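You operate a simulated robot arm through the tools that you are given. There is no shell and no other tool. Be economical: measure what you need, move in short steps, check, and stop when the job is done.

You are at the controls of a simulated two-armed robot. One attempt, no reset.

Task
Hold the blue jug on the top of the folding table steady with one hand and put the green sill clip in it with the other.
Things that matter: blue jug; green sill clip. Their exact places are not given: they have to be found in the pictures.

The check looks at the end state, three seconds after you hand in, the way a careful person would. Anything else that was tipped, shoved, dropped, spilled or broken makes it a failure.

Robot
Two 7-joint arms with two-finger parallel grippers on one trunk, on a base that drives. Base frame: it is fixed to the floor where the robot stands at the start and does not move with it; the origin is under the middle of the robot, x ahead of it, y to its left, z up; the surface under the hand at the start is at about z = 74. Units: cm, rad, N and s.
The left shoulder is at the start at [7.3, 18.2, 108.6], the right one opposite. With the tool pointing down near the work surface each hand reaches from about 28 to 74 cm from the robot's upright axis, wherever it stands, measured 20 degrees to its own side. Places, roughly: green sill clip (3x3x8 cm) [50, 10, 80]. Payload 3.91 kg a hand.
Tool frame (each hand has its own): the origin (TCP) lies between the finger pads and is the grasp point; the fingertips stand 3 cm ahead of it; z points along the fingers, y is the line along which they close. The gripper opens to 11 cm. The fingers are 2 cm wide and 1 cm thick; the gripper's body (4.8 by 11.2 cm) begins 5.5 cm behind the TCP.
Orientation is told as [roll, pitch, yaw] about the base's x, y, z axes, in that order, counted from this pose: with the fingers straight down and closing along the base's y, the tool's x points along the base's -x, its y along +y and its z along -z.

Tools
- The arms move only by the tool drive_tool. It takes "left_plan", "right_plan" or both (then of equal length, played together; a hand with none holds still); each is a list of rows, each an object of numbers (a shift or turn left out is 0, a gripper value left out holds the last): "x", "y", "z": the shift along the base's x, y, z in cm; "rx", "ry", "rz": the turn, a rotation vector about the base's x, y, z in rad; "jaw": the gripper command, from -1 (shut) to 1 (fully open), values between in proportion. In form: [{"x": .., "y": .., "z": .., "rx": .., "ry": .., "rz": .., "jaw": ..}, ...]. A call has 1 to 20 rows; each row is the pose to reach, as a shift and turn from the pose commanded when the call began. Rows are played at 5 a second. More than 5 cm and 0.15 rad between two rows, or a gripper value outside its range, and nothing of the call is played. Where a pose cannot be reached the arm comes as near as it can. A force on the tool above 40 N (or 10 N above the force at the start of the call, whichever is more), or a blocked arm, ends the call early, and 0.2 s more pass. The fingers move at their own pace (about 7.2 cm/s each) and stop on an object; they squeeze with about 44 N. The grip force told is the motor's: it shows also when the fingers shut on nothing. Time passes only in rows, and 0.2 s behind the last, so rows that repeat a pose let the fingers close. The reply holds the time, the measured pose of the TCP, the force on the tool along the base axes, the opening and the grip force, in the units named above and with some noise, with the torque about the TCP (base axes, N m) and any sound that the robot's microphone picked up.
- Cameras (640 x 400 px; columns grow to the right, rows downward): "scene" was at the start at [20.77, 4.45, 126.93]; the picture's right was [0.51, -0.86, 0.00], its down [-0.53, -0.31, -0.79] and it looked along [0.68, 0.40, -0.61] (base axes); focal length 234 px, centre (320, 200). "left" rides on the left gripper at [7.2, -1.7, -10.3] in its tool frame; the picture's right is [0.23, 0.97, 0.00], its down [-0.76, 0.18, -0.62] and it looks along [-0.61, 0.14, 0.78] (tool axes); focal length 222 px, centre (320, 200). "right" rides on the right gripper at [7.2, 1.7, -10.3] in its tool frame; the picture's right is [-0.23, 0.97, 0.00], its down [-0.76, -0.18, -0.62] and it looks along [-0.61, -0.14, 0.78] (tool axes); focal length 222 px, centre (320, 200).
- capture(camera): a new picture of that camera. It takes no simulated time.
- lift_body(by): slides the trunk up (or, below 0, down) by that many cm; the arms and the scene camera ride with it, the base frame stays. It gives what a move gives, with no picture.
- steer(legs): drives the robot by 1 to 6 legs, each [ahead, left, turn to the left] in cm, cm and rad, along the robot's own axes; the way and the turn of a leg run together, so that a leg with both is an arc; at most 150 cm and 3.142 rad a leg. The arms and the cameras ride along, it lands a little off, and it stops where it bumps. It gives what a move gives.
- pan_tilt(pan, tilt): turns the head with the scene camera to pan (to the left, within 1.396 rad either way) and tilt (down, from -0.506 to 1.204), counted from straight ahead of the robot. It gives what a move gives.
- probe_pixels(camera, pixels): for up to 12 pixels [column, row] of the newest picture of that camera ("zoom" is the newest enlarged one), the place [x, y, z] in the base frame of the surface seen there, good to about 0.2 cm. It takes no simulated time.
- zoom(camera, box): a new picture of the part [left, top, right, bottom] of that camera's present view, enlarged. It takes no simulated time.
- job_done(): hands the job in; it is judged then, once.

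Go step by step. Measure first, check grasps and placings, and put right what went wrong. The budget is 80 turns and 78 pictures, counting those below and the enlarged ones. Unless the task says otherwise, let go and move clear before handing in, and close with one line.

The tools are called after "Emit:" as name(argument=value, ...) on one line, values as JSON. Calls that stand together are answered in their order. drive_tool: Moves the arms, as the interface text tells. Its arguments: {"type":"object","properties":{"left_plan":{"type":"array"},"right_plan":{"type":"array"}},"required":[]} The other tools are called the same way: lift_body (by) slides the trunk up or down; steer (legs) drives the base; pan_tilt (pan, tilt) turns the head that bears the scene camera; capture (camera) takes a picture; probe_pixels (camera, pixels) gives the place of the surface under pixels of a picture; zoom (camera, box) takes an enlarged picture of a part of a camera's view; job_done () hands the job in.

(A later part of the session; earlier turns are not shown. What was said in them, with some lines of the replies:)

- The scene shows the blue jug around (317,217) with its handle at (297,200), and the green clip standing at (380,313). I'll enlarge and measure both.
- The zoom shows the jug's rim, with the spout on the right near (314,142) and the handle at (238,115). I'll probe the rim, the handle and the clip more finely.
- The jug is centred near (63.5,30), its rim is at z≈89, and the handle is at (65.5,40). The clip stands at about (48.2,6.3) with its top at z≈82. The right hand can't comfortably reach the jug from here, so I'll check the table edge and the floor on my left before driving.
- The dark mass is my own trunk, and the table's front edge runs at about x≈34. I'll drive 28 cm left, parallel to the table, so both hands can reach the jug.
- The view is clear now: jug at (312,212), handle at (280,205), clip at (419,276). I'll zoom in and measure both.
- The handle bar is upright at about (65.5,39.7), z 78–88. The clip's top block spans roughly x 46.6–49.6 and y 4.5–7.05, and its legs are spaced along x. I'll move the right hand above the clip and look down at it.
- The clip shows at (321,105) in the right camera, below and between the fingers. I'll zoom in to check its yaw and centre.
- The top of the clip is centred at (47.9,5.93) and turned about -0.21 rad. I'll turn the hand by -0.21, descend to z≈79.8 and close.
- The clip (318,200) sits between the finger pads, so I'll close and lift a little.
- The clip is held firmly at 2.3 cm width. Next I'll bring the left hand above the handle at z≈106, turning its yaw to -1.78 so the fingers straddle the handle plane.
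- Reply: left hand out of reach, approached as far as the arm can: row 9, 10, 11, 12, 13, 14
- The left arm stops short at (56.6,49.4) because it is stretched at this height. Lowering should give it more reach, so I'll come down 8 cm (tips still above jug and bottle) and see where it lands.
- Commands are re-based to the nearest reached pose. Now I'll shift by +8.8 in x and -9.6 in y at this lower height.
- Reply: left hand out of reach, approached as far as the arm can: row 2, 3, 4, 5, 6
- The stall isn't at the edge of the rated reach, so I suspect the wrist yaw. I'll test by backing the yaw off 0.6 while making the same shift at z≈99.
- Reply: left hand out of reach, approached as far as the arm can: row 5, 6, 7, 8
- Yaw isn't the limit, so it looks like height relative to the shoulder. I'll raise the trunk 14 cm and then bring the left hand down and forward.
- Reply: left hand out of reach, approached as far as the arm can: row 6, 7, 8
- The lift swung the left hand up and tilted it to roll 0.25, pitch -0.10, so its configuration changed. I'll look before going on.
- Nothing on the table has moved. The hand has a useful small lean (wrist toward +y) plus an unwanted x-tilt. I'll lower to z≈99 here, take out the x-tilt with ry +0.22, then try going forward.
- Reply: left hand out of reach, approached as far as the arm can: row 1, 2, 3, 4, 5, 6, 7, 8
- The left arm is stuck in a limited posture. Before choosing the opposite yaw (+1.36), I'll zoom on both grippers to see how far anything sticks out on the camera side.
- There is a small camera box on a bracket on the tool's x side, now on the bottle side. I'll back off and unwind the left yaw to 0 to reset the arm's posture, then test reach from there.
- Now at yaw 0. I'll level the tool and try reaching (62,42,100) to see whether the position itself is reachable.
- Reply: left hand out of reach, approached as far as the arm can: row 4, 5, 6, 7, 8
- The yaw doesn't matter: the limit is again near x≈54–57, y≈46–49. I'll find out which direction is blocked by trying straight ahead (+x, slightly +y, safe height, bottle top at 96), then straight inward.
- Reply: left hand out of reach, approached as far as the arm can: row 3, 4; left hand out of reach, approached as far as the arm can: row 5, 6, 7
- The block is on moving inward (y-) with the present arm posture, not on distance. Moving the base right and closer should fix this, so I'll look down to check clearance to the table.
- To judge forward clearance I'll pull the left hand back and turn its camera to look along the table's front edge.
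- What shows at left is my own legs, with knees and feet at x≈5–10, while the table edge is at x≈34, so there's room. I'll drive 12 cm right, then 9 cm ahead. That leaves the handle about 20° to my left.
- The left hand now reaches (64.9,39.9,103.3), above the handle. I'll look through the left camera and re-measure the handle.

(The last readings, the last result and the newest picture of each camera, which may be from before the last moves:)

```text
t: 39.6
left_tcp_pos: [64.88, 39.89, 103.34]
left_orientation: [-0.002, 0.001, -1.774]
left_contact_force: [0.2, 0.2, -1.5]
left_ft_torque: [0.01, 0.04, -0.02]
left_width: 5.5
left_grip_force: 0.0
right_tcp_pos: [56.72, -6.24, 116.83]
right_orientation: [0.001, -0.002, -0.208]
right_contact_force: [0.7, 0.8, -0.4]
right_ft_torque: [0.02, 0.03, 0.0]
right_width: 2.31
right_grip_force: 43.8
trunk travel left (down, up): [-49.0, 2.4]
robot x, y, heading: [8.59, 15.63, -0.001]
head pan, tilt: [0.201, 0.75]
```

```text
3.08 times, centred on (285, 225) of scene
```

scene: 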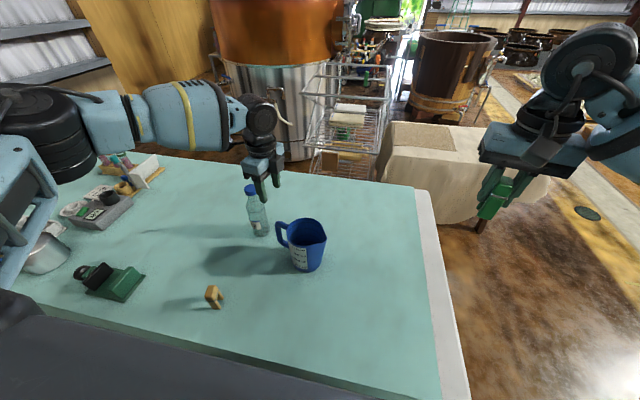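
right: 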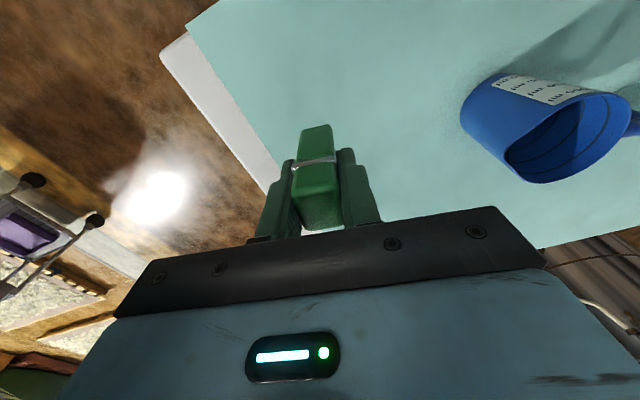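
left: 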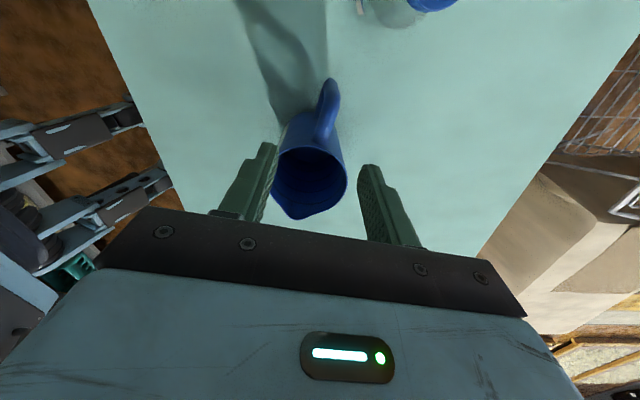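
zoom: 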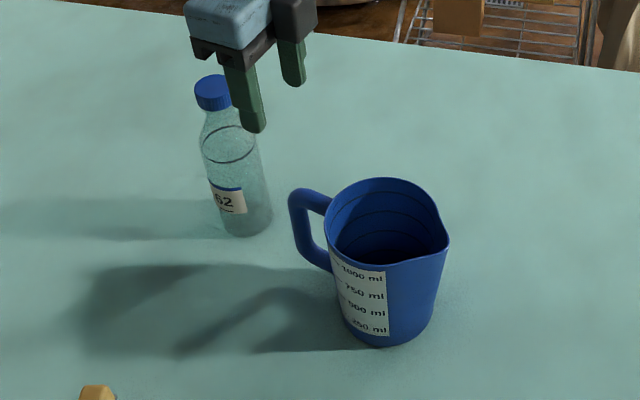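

Emit:
probe_pixels(camera="left", pixels=[[331, 85], [333, 100], [327, 120], [321, 135], [339, 95], [326, 95], [317, 150], [345, 170], [275, 170], [296, 217], [310, 117], [430, 3]])

Emit:
zoom(camera="left", box=[250, 60, 390, 230])

Emit:
probe_pixels(camera="scene", pixels=[[262, 190], [267, 235], [258, 215], [264, 178]])

```text
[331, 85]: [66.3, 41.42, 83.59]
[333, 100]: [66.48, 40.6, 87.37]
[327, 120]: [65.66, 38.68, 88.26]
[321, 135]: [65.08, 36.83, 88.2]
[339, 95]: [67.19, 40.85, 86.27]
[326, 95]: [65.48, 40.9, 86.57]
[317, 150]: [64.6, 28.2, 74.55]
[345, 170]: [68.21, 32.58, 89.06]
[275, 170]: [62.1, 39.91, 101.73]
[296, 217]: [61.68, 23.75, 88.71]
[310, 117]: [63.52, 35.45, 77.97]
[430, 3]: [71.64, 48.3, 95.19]
```

```text
2.35 times, centred on (320, 145) of left
```

zoom: 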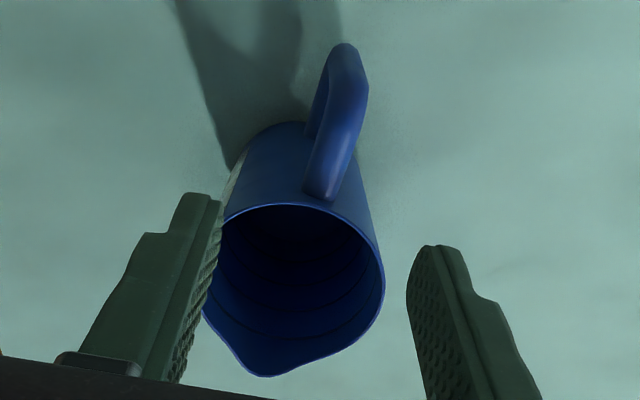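

```text
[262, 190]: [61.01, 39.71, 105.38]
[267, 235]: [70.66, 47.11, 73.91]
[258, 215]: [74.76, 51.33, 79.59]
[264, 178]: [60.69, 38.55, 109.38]
```

The handle's outer bar is centred at about (66.2,40.4) with the handle direction about 15° off y. My concern is the camera box coming near the bottle cap, so I'll measure the cap and the box.

Emit:
probe_pixels(camera="scene", pixels=[[250, 186], [246, 190], [255, 190], [250, 193], [250, 200], [247, 225], [262, 225], [245, 187]])

Emit:
zoom(camera="scene", box=[215, 90, 315, 210])

```text
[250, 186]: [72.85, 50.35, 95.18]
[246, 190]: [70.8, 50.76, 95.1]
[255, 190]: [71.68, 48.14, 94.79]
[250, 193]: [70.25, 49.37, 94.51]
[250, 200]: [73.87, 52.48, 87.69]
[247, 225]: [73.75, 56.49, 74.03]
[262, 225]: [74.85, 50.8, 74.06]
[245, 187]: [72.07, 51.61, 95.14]
```

```text
3.33 times, centred on (265, 150) of scene
```

zoom: 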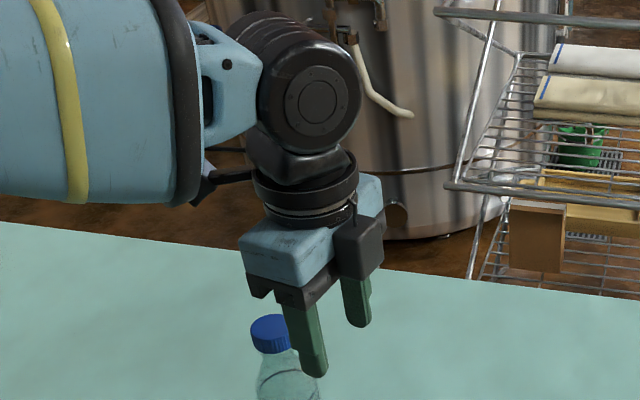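

The cap is centred at (72.1,50) with its top at z 95.2. With the hand at z≈85.3, its camera box should sit near (67.5,47.3), about 5 cm from the cap axis, which is acceptable. I'll descend to z≈92.5 first and check.

Emit:
drive_tool(left_plan=[{"x": 0.6, "y": 0.2, "z": -4}, {"x": 1.2, "y": 0.3, "z": -8}, {"x": 1.2, "y": 0.3, "z": -10.8}, {"x": 1.2, "y": 0.3, "z": -10.8}])

Emit:
capture(camera="left")

Emit:
zoom(camera="scene", box=[215, 110, 345, 280])

```text
t: 40.6
left_tcp_pos: [63.19, 42.02, 94.42]
left_orientation: [0.001, 0.002, -1.775]
left_contact_force: [0.7, -0.5, 0.6]
left_ft_torque: [0.02, 0.01, -0.04]
left_width: 5.5
left_grip_force: 0.1
left hand out of reach, approached as far as the arm can: row 1, 2, 3, 4
right_tcp_pos: [56.63, -6.19, 116.84]
right_orientation: [0.0, -0.002, -0.207]
right_contact_force: [-0.8, 0.2, -0.4]
right_ft_torque: [-0.01, -0.01, -0.01]
right_width: 2.29
right_grip_force: 43.7
trunk travel left (down, up): [-49.0, 2.4]
robot x, y, heading: [8.94, 15.37, -0.0]
head pan, tilt: [0.201, 0.75]
```

```text
42 pictures are left
```

left: 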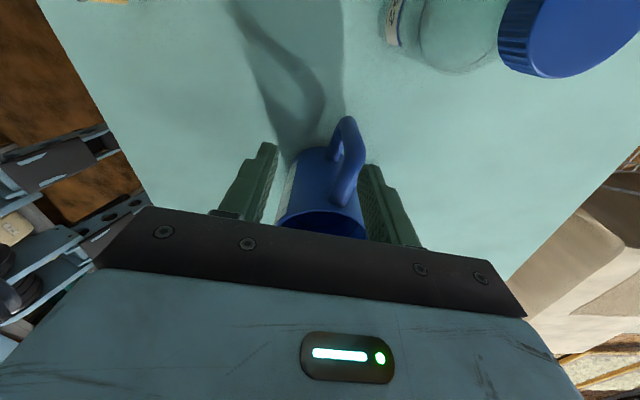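

```text
2.35 times, centred on (280, 195) of scene
```

zoom: 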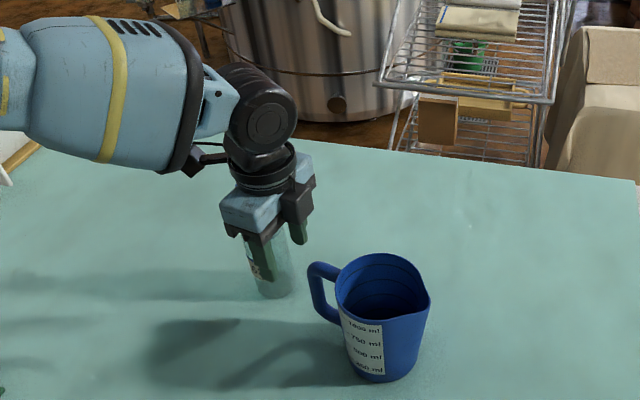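

Reach shrinks as the hand drops relative to the shoulder: z 103 was fine with the shoulder at 122.6. So the trunk should be lower. First I'll raise the left hand well clear, and check the heights of the elbow and forearm above the table items.

Emit:
drive_tool(left_plan=[{"z": 4}, {"z": 8, "x": -2, "y": 1}, {"z": 12, "x": -4, "y": 2}, {"z": 16, "x": -5, "y": 3}, {"z": 20, "x": -5, "y": 3}, {"z": 20, "x": -5, "y": 3}])

Emit:
pan_tilt(pan=0.7, tilt=0.6)

Emit:
capture(camera="scene")

```text
t: 42.0
left_tcp_pos: [58.28, 44.93, 114.44]
left_orientation: [-0.003, 0.001, -1.778]
left_contact_force: [0.4, 0.2, 0.4]
left_ft_torque: [-0.01, -0.04, -0.01]
left_width: 5.52
left_grip_force: 0.1
right_tcp_pos: [56.68, -6.18, 116.83]
right_orientation: [0.002, -0.001, -0.207]
right_contact_force: [-1.1, -0.9, -0.3]
right_ft_torque: [0.01, -0.02, -0.01]
right_width: 2.34
right_grip_force: 43.9
trunk travel left (down, up): [-49.0, 2.4]
robot x, y, heading: [9.13, 15.68, 0.001]
head pan, tilt: [0.201, 0.75]
```

```text
t: 42.9
left_tcp_pos: [58.22, 44.83, 114.48]
left_orientation: [-0.002, 0.002, -1.777]
left_contact_force: [-0.2, -1.4, -0.4]
left_ft_torque: [-0.01, -0.01, 0.0]
left_width: 5.52
left_grip_force: 0.0
right_tcp_pos: [56.83, -6.2, 116.66]
right_orientation: [-0.001, 0.0, -0.208]
right_contact_force: [-0.1, -0.2, -0.2]
right_ft_torque: [0.01, 0.04, -0.04]
right_width: 2.28
right_grip_force: 44.0
trunk travel left (down, up): [-49.0, 2.4]
robot x, y, heading: [8.67, 15.48, 0.001]
head pan, tilt: [0.7, 0.6]
```

```text
40 pictures are left
```

scene: 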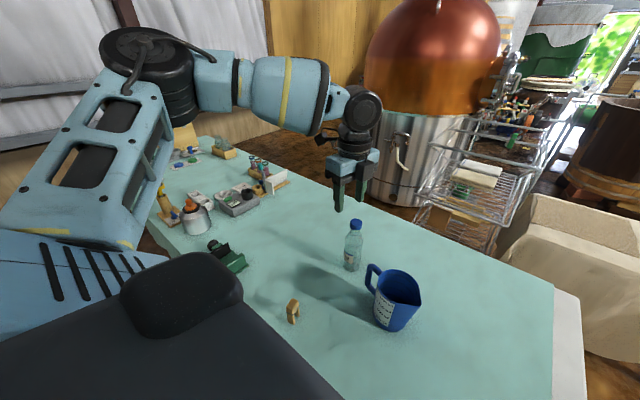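

The left elbow is up high and clear of everything. I'll lower the trunk by 20 cm; both hands stay over free space, ending near z 94–97.

Emit:
lift_body(by=-20)

Emit:
drive_tool(left_plan=[{"x": 2, "y": -2}, {"x": 4.5, "y": -4, "z": -0.5}, {"x": 7.8, "y": -4.7, "z": -1}, {"x": 7.8, "y": -4.7, "z": -1.8}, {"x": 7.8, "y": -4.7, "z": -1.8}])

Emit:
capture(camera="left")

Emit:
capture(camera="scene")

```text
t: 45.1
left_tcp_pos: [58.24, 45.08, 94.33]
left_orientation: [-0.001, 0.0, -1.778]
left_contact_force: [0.0, 0.6, 0.6]
left_ft_torque: [0.01, 0.0, -0.02]
left_width: 5.5
left_grip_force: 0.0
right_tcp_pos: [56.78, -6.23, 96.81]
right_orientation: [0.001, -0.001, -0.209]
right_contact_force: [0.3, 0.0, 0.0]
right_ft_torque: [-0.01, 0.02, -0.03]
right_width: 2.33
right_grip_force: 43.7
trunk travel left (down, up): [-29.0, 22.4]
robot x, y, heading: [8.84, 15.3, -0.0]
head pan, tilt: [0.7, 0.6]
```

```text
t: 46.3
left_tcp_pos: [65.93, 40.29, 92.45]
left_orientation: [-0.003, 0.001, -1.776]
left_contact_force: [-0.2, 0.2, 0.1]
left_ft_torque: [-0.04, 0.02, 0.05]
left_width: 5.5
left_grip_force: 0.1
right_tcp_pos: [56.85, -6.24, 96.83]
right_orientation: [-0.001, -0.001, -0.209]
right_contact_force: [0.4, -0.7, -0.7]
right_ft_torque: [0.0, -0.02, 0.03]
right_width: 2.3
right_grip_force: 44.1
trunk travel left (down, up): [-29.0, 22.4]
robot x, y, heading: [8.53, 15.29, 0.007]
head pan, tilt: [0.7, 0.6]
```

```text
39 pictures are left
```

left: 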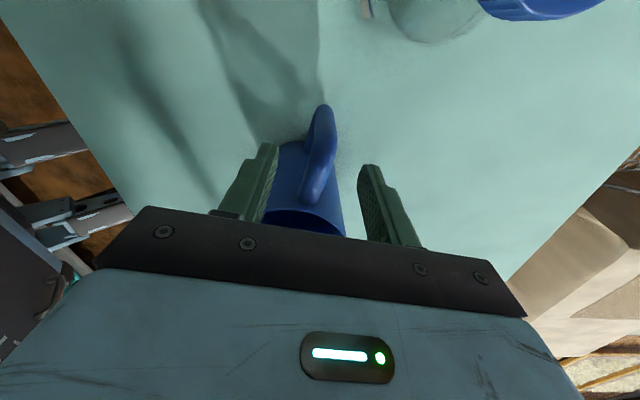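

```text
38 pictures are left
```

scene: 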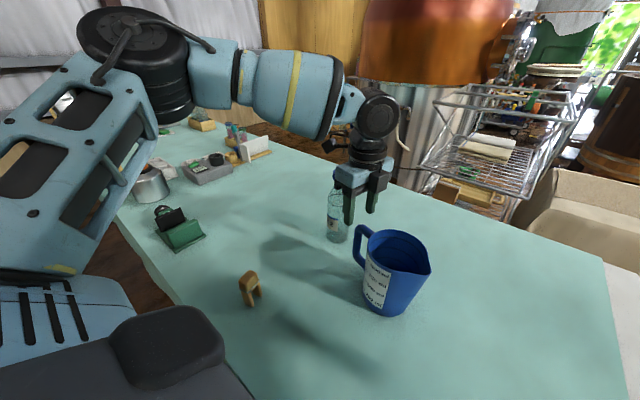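

Reached (65.9,40.3,92.4) with the handle (320,150) between the fingers. I'll re-probe the handle and the cap before descending.

Emit:
probe_pixels(camera="left", pixels=[[323, 107], [325, 125], [318, 125], [333, 125], [318, 160], [308, 190], [301, 170], [330, 165], [540, 15]])

Emit:
zoom(camera="scene", box=[290, 130, 450, 320])

```text
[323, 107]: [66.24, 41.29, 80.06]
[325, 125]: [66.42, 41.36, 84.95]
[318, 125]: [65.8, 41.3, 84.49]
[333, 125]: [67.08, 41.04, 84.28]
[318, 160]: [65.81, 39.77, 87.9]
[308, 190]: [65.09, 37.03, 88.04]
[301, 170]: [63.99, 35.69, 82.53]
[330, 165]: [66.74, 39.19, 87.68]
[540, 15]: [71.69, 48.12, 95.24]
```

```text
2.11 times, centred on (370, 225) of scene
```

zoom: 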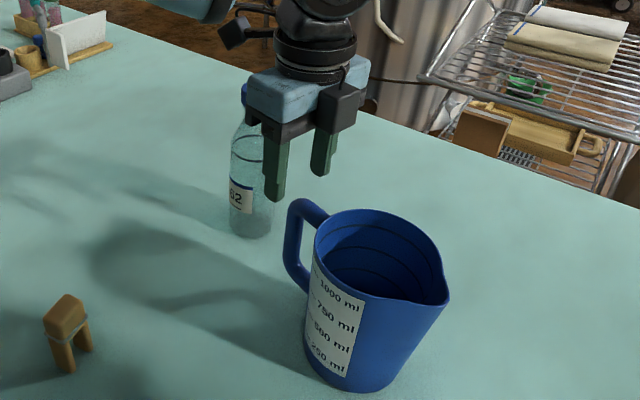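

The bar centre is (66.3,40.4). I'll shift +0.35 in x and descend 7 cm to z≈85.4, leaving the jaws open, and watch the forces.

Emit:
drive_tool(left_plan=[{"x": 0.35, "z": -2}, {"x": 0.35, "z": -4}, {"x": 0.35, "z": -6}, {"x": 0.35, "z": -7}, {"x": 0.35, "z": -7}])

Emit:
capture(camera="left")

Emit:
zoom(camera="scene", box=[290, 130, 450, 320])

```text
t: 47.5
left_tcp_pos: [66.36, 40.43, 85.52]
left_orientation: [-0.002, 0.001, -1.777]
left_contact_force: [-0.2, -0.1, 0.0]
left_ft_torque: [0.0, 0.0, -0.01]
left_width: 5.49
left_grip_force: 0.0
right_tcp_pos: [56.97, -6.22, 96.77]
right_orientation: [0.001, 0.0, -0.207]
right_contact_force: [-0.5, 0.0, 0.9]
right_ft_torque: [0.01, 0.01, 0.04]
right_width: 2.32
right_grip_force: 44.1
trunk travel left (down, up): [-29.0, 22.4]
robot x, y, heading: [8.62, 15.86, 0.006]
head pan, tilt: [0.7, 0.6]
```

```text
36 pictures are left
```

left: 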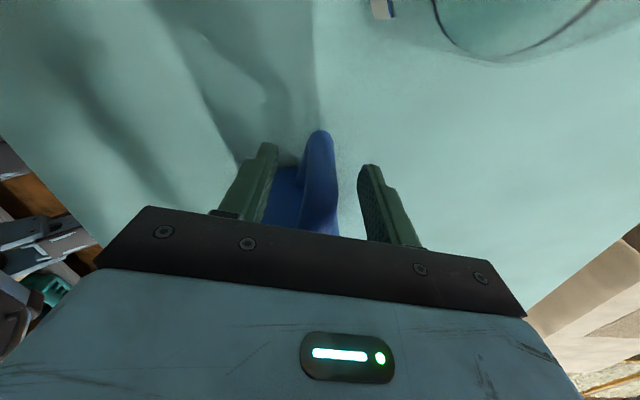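

```text
2.11 times, centred on (370, 225) of scene
```

zoom: 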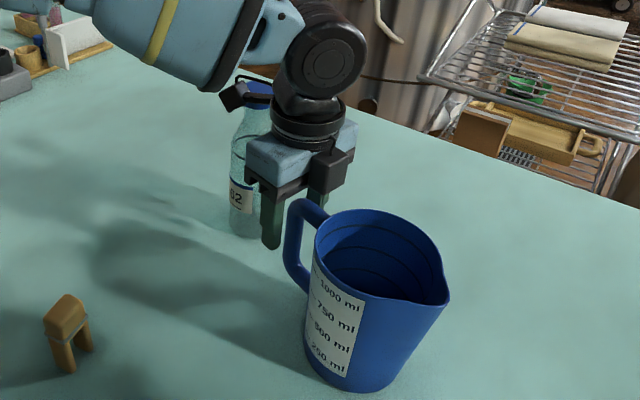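

Jug and bottle haven't moved, there is no contact force, and the handle bar (320,180) is centred between the pads. Closing the left gripper on the handle.

Emit:
drive_tool(left_plan=[{"jaw": -0.3}, {"jaw": -0.5}, {"jaw": -0.6}, {"jaw": -0.7}, {"jaw": -1}, {"jaw": -1}, {"jaw": -1}])

Emit:
zoom(camera="scene", box=[290, 130, 450, 320])

```text
t: 49.1
left_tcp_pos: [66.31, 40.42, 85.64]
left_orientation: [-0.003, 0.0, -1.778]
left_contact_force: [-0.4, -0.6, 1.5]
left_ft_torque: [-0.27, 0.03, -0.11]
left_width: 1.94
left_grip_force: 44.4
right_tcp_pos: [56.66, -6.31, 96.79]
right_orientation: [0.0, -0.002, -0.209]
right_contact_force: [0.9, -0.3, -0.7]
right_ft_torque: [0.0, 0.02, 0.0]
right_width: 2.27
right_grip_force: 43.9
trunk travel left (down, up): [-29.0, 22.4]
robot x, y, heading: [9.05, 15.69, 0.002]
head pan, tilt: [0.7, 0.6]
```

```text
2.11 times, centred on (370, 225) of scene
```

zoom: 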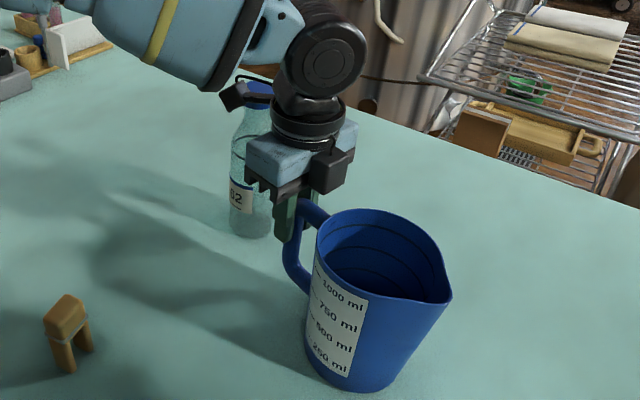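

The handle is gripped (1.94 cm wide, 44 N) and the jug is still upright. Now I'll bring the right hand with the clip over the jug at z≈101, turning the yaw to +0.6 and leaning the wrist toward -y so it clears the left gripper.

Emit:
drive_tool(right_plan=[{"y": 2, "z": 2.5, "rz": 0.1}, {"x": 1, "y": 5, "z": 4.5, "rz": 0.2}, {"x": 2, "y": 8.5, "z": 4.5, "rz": 0.3}, {"x": 3, "y": 12, "z": 4.5, "rz": 0.4}, {"x": 4, "y": 15.5, "z": 4.5, "rz": 0.5}, {"x": 5, "y": 19, "z": 4.5, "rz": 0.6}, {"x": 5.5, "y": 22, "z": 4.5, "rz": 0.7}, {"x": 6, "y": 25, "z": 4.5, "rz": 0.8}, {"x": 6, "y": 25, "z": 4.5, "rz": 0.8}])

Emit:
pan_tilt(pan=0.3, tilt=0.65)

Emit:
capture(camera="scene")

```text
t: 51.1
left_tcp_pos: [66.32, 40.51, 85.6]
left_orientation: [-0.001, 0.002, -1.775]
left_contact_force: [0.0, 0.8, 1.4]
left_ft_torque: [-0.18, 0.0, -0.08]
left_width: 1.97
left_grip_force: 44.1
right_tcp_pos: [62.65, 18.76, 101.52]
right_orientation: [-0.001, -0.002, 0.593]
right_contact_force: [-0.7, -0.5, -0.6]
right_ft_torque: [0.02, -0.01, 0.0]
right_width: 2.32
right_grip_force: 43.9
trunk travel left (down, up): [-29.0, 22.4]
robot x, y, heading: [8.8, 15.63, 0.001]
head pan, tilt: [0.7, 0.6]
```

```text
t: 52.0
left_tcp_pos: [66.25, 40.55, 85.55]
left_orientation: [-0.003, 0.001, -1.775]
left_contact_force: [-0.2, 1.5, 2.3]
left_ft_torque: [-0.1, 0.01, -0.06]
left_width: 1.93
left_grip_force: 44.3
right_tcp_pos: [62.63, 18.63, 101.33]
right_orientation: [0.003, -0.003, 0.591]
right_contact_force: [-0.1, 0.1, -1.0]
right_ft_torque: [-0.02, 0.01, 0.02]
right_width: 2.31
right_grip_force: 43.7
trunk travel left (down, up): [-29.0, 22.4]
robot x, y, heading: [9.31, 15.39, 0.005]
head pan, tilt: [0.3, 0.649]
```

```text
33 pictures are left
```

scene: 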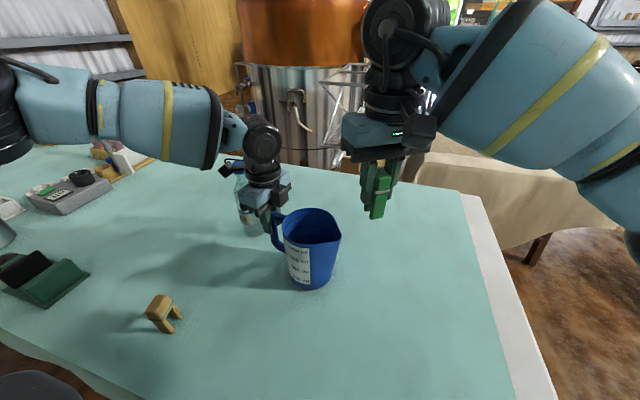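

The right hand is at (62.6,18.7,101.4) with room all round. I'll re-measure the jug's rim now that it's held.

Emit:
zoom(camera="scene", box=[220, 140, 420, 300])

Emit:
probe_pixels(camera="scene", pixels=[[311, 208], [330, 212], [340, 238], [311, 247], [290, 242], [284, 220], [288, 214], [336, 222], [281, 188], [284, 200], [258, 190], [378, 215]])

```text
2.50 times, centred on (320, 220) of scene
```

zoom: 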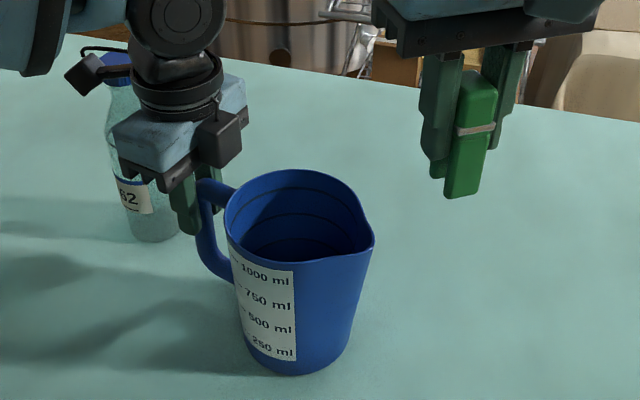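

```text
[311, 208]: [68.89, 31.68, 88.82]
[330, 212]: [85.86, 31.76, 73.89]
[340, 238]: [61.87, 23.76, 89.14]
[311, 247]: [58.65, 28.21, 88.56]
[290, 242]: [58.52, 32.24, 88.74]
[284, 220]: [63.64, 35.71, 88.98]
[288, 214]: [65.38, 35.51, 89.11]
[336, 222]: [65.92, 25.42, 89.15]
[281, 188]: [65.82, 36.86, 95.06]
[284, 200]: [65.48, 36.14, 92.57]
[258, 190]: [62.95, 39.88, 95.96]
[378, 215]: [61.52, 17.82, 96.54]
```

The rim is centred at (63.7,30.3) with radius about 5.2. The left gripper's black block reaches y≈36 at x≈65–69. I'll move the right hand over (62.9,28.5) at z≈101 with a 0.3 lean.

Emit:
drive_tool(right_plan=[{"y": 2, "rx": 0.1}, {"y": 4.5, "rx": 0.2}, {"y": 7, "rx": 0.3, "x": 0.2}, {"y": 9.8, "rx": 0.3, "x": 0.3}, {"y": 9.8, "rx": 0.3, "x": 0.3}])

Emit:
capture(camera="scene")

Emit:
capture(camera="right")

```text
t: 53.2
left_tcp_pos: [66.37, 40.51, 85.51]
left_orientation: [-0.001, 0.001, -1.775]
left_contact_force: [-0.2, 0.3, 0.8]
left_ft_torque: [-0.08, -0.03, -0.05]
left_width: 1.96
left_grip_force: 44.5
right_tcp_pos: [63.2, 28.28, 101.29]
right_orientation: [0.251, -0.167, 0.571]
right_contact_force: [0.5, 0.2, -0.1]
right_ft_torque: [-0.02, 0.01, -0.01]
right_width: 2.28
right_grip_force: 44.2
trunk travel left (down, up): [-29.0, 22.4]
robot x, y, heading: [8.94, 15.55, -0.001]
head pan, tilt: [0.3, 0.649]
```

```text
31 pictures are left
```

scene: 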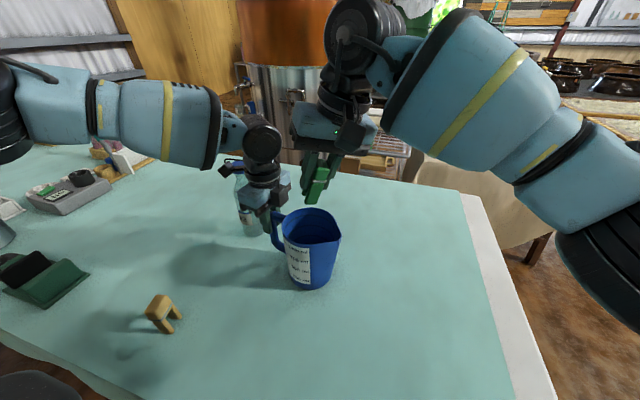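

```text
30 pictures are left
```

right: 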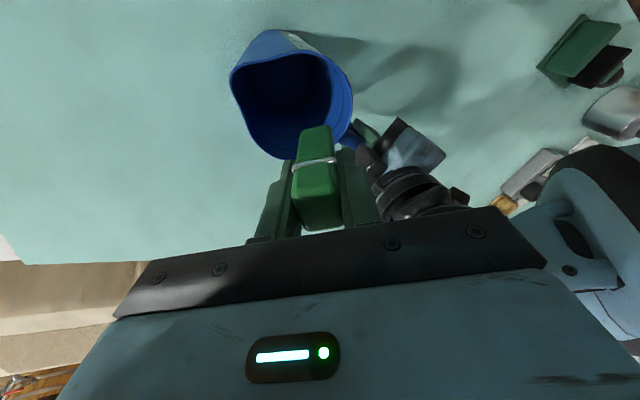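

The clip hangs over the mouth, and the left wrist is beside the right gripper with a few cm to spare. I'll descend in small steps to z≈92 first and check clearance.

Emit:
drive_tool(right_plan=[{"z": -2.5, "y": 0.2}, {"z": -5, "y": 0.4}, {"z": -7.5, "y": 0.5}, {"z": -9, "y": 0.5}, {"z": -9, "y": 0.5}])

Emit:
zoom(camera="scene", box=[220, 100, 400, 300])

Emit:
capture(camera="right")

```text
t: 54.4
left_tcp_pos: [66.43, 40.51, 85.58]
left_orientation: [-0.002, 0.003, -1.777]
left_contact_force: [-1.2, 0.5, 1.3]
left_ft_torque: [-0.08, 0.04, -0.13]
left_width: 1.97
left_grip_force: 43.3
right_tcp_pos: [63.19, 28.88, 92.13]
right_orientation: [0.252, -0.167, 0.571]
right_contact_force: [-0.9, 0.5, -0.7]
right_ft_torque: [0.0, 0.0, -0.03]
right_width: 2.33
right_grip_force: 44.0
trunk travel left (down, up): [-29.0, 22.4]
robot x, y, heading: [8.53, 15.53, -0.001]
head pan, tilt: [0.3, 0.649]
```

```text
2.00 times, centred on (310, 200) of scene
```

zoom: 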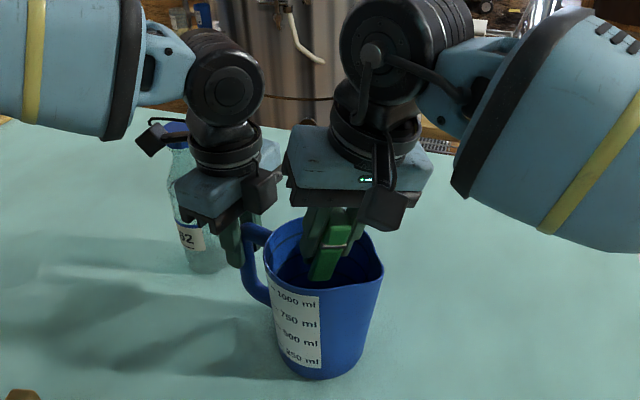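

```text
28 pictures are left
```

right: 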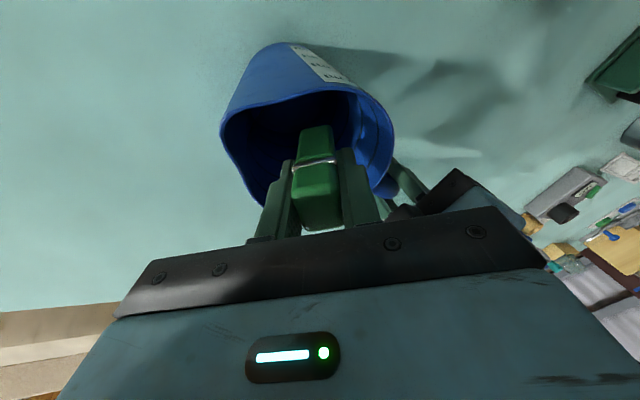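

The clip's lower part is already inside the mouth and both arms are clear with no contact force. I'll go 3 cm lower and check again.

Emit:
drive_tool(right_plan=[{"z": -1}, {"z": -2}, {"z": -3}, {"z": -3}])

Emit:
zoom(camera="scene", box=[230, 140, 390, 300])

```text
t: 55.4
left_tcp_pos: [66.36, 40.46, 85.49]
left_orientation: [0.0, 0.003, -1.777]
left_contact_force: [0.0, 0.3, 0.1]
left_ft_torque: [-0.06, 0.03, -0.06]
left_width: 1.96
left_grip_force: 43.7
right_tcp_pos: [63.05, 29.11, 89.33]
right_orientation: [0.251, -0.166, 0.571]
right_contact_force: [0.4, 0.8, 0.4]
right_ft_torque: [0.01, 0.0, 0.01]
right_width: 2.28
right_grip_force: 43.9
trunk travel left (down, up): [-29.0, 22.4]
robot x, y, heading: [8.98, 15.89, 0.004]
head pan, tilt: [0.3, 0.649]
```

```text
2.50 times, centred on (310, 220) of scene
```

zoom: 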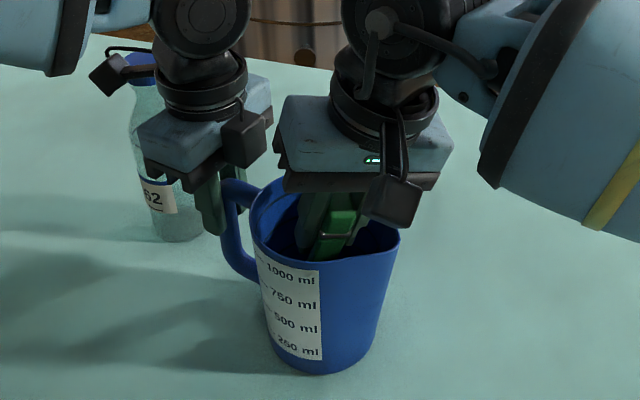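

The clip is well inside the mouth and there's no contact. I'll open to about 4 cm so it drops, wait, then rise straight up with that opening.

Emit:
drive_tool(right_plan=[{"jaw": -0.5}, {"jaw": -0.25}, {"jaw": -0.25}, {"jaw": -0.25}, {"jaw": -0.25}])

Emit:
drive_tool(right_plan=[{"z": 2}, {"z": 5}, {"z": 8.5}, {"z": 12}, {"z": 14}, {"z": 14, "y": -3}, {"z": 14, "y": -7}, {"z": 14, "y": -11}, {"z": 14, "y": -15}, {"z": 14, "y": -19}, {"z": 14, "y": -22}, {"z": 14, "y": -22}])

Emit:
capture(camera="scene")

Emit:
zoom(camera="scene", box=[230, 150, 390, 300])

```text
t: 56.6
left_tcp_pos: [66.44, 40.47, 85.53]
left_orientation: [-0.001, 0.0, -1.778]
left_contact_force: [-1.5, -3.5, 0.4]
left_ft_torque: [0.15, -0.03, -0.15]
left_width: 1.97
left_grip_force: 43.6
right_tcp_pos: [63.07, 29.13, 89.32]
right_orientation: [0.253, -0.167, 0.571]
right_contact_force: [1.1, 3.3, 0.4]
right_ft_torque: [-0.01, 0.0, 0.05]
right_width: 4.03
right_grip_force: 0.0
trunk travel left (down, up): [-29.0, 22.4]
robot x, y, heading: [8.46, 15.18, 0.001]
head pan, tilt: [0.3, 0.649]
```

```text
t: 59.2
left_tcp_pos: [66.43, 40.5, 85.47]
left_orientation: [-0.002, 0.0, -1.775]
left_contact_force: [0.6, 0.3, 0.5]
left_ft_torque: [-0.01, -0.03, -0.05]
left_width: 1.92
left_grip_force: 43.2
right_tcp_pos: [63.04, 7.07, 103.3]
right_orientation: [0.251, -0.166, 0.572]
right_contact_force: [0.0, -0.8, -0.2]
right_ft_torque: [0.0, -0.03, -0.01]
right_width: 4.12
right_grip_force: 0.1
trunk travel left (down, up): [-29.0, 22.4]
robot x, y, heading: [8.58, 15.52, -0.001]
head pan, tilt: [0.3, 0.649]
```

```text
26 pictures are left
```

scene: 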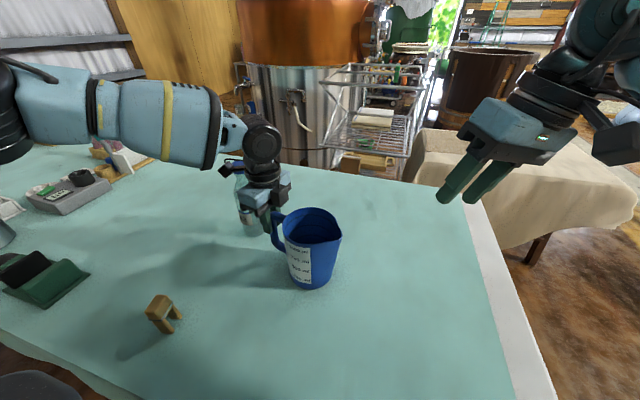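

```text
2.67 times, centred on (310, 225) of scene
```

zoom: 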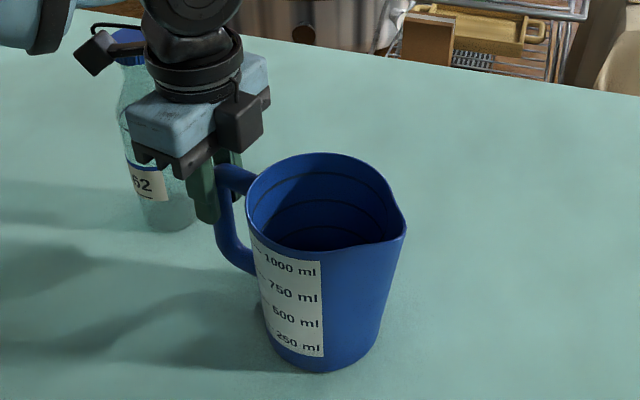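

The right gripper is empty and no clip shows on the table, so it must be in the jug. Now I'll open the left jaws gently and rise straight up off the handle.

Emit:
drive_tool(left_plan=[{"jaw": -0.5}, {"jaw": -0.3}, {"jaw": -0.1}, {"jaw": 0.0}, {"jaw": 0.0}])

Emit:
drive_tool(left_plan=[{"z": 1}, {"z": 3}, {"z": 6}, {"z": 9}, {"z": 12}, {"z": 15}, {"z": 17}, {"z": 17, "x": -3, "y": 2}, {"z": 17, "x": -7, "y": 4}, {"z": 17, "x": -11, "y": 6}, {"z": 17, "x": -11, "y": 6}])

Emit:
capture(camera="scene")

Emit:
capture(camera="left")

Emit:
capture(camera="right")

```text
t: 60.4
left_tcp_pos: [66.43, 40.46, 85.53]
left_orientation: [-0.002, -0.001, -1.776]
left_contact_force: [-0.7, -0.2, 0.6]
left_ft_torque: [0.05, 0.01, 0.02]
left_width: 5.53
left_grip_force: 0.1
right_tcp_pos: [63.02, 6.91, 103.32]
right_orientation: [0.251, -0.166, 0.571]
right_contact_force: [0.5, 0.2, 0.1]
right_ft_torque: [0.04, 0.04, 0.01]
right_width: 4.13
right_grip_force: 0.1
trunk travel left (down, up): [-29.0, 22.4]
robot x, y, heading: [8.83, 15.5, 0.001]
head pan, tilt: [0.3, 0.649]
```

```text
t: 62.8
left_tcp_pos: [55.27, 46.09, 102.45]
left_orientation: [-0.001, 0.001, -1.775]
left_contact_force: [-0.6, 0.6, -0.5]
left_ft_torque: [0.0, 0.01, 0.01]
left_width: 5.51
left_grip_force: 0.1
right_tcp_pos: [62.95, 6.96, 103.2]
right_orientation: [0.251, -0.165, 0.571]
right_contact_force: [0.3, 0.1, 0.4]
right_ft_torque: [0.03, 0.01, 0.04]
right_width: 4.13
right_grip_force: 0.1
trunk travel left (down, up): [-29.0, 22.4]
robot x, y, heading: [8.55, 15.6, 0.001]
head pan, tilt: [0.3, 0.649]
```

```text
24 pictures are left
```

scene: 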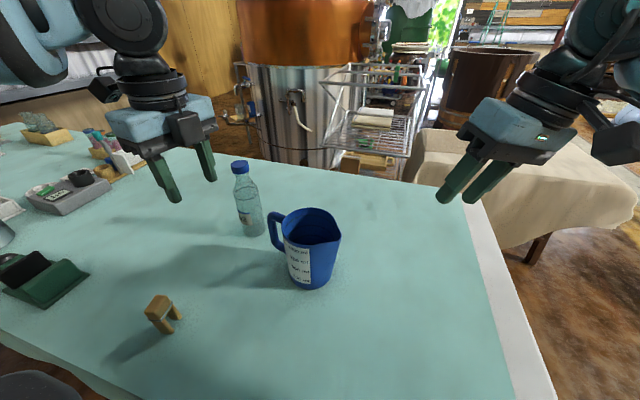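

```text
23 pictures are left
```

left: 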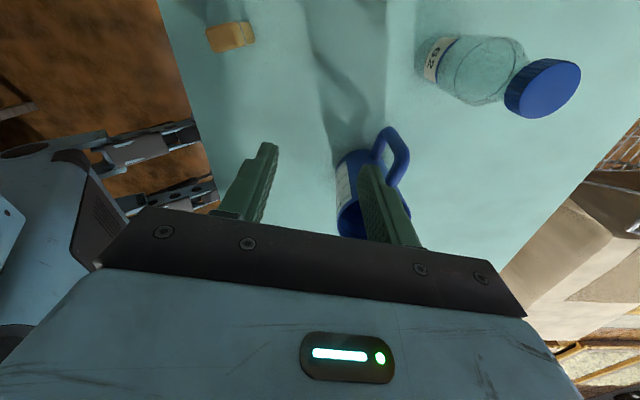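

```text
22 pictures are left
```

right: 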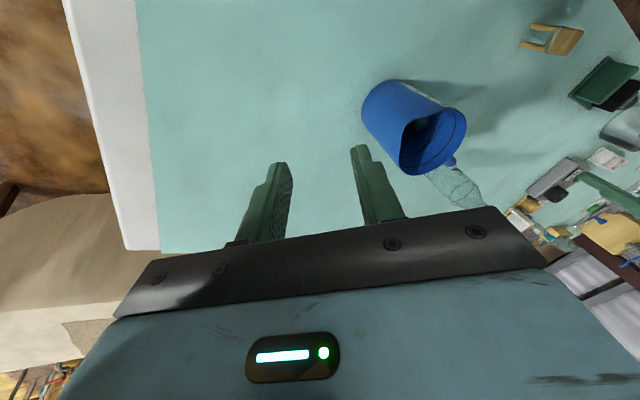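

The right camera shows something greenish inside the jug near (425,130), and everything else is standing. I'll zoom there to confirm the clip.

Emit:
zoom(camera="right", box=[350, 70, 480, 190])

Emit:
probe_pixels(camera="right", pixels=[[422, 128], [428, 124]])

```text
3.33 times, centred on (415, 130) of right
```

zoom: 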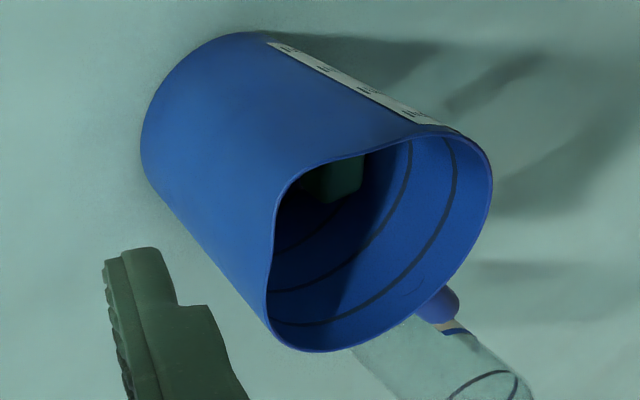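

```text
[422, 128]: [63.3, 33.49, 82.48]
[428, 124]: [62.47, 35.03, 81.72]
```

The zoom shows the green clip inside the jug at (340,180). The jug is upright, the bottle and the other items are still standing, and both hands are clear, so I'm handing in.

Emit:
job_done()

```text
The job is handed in.
```

I held the jug steady by its handle with the left hand and dropped the green sill clip into it with the right. The last pictures before handing in showed the clip inside, the jug upright, nothing else disturbed and both hands clear.
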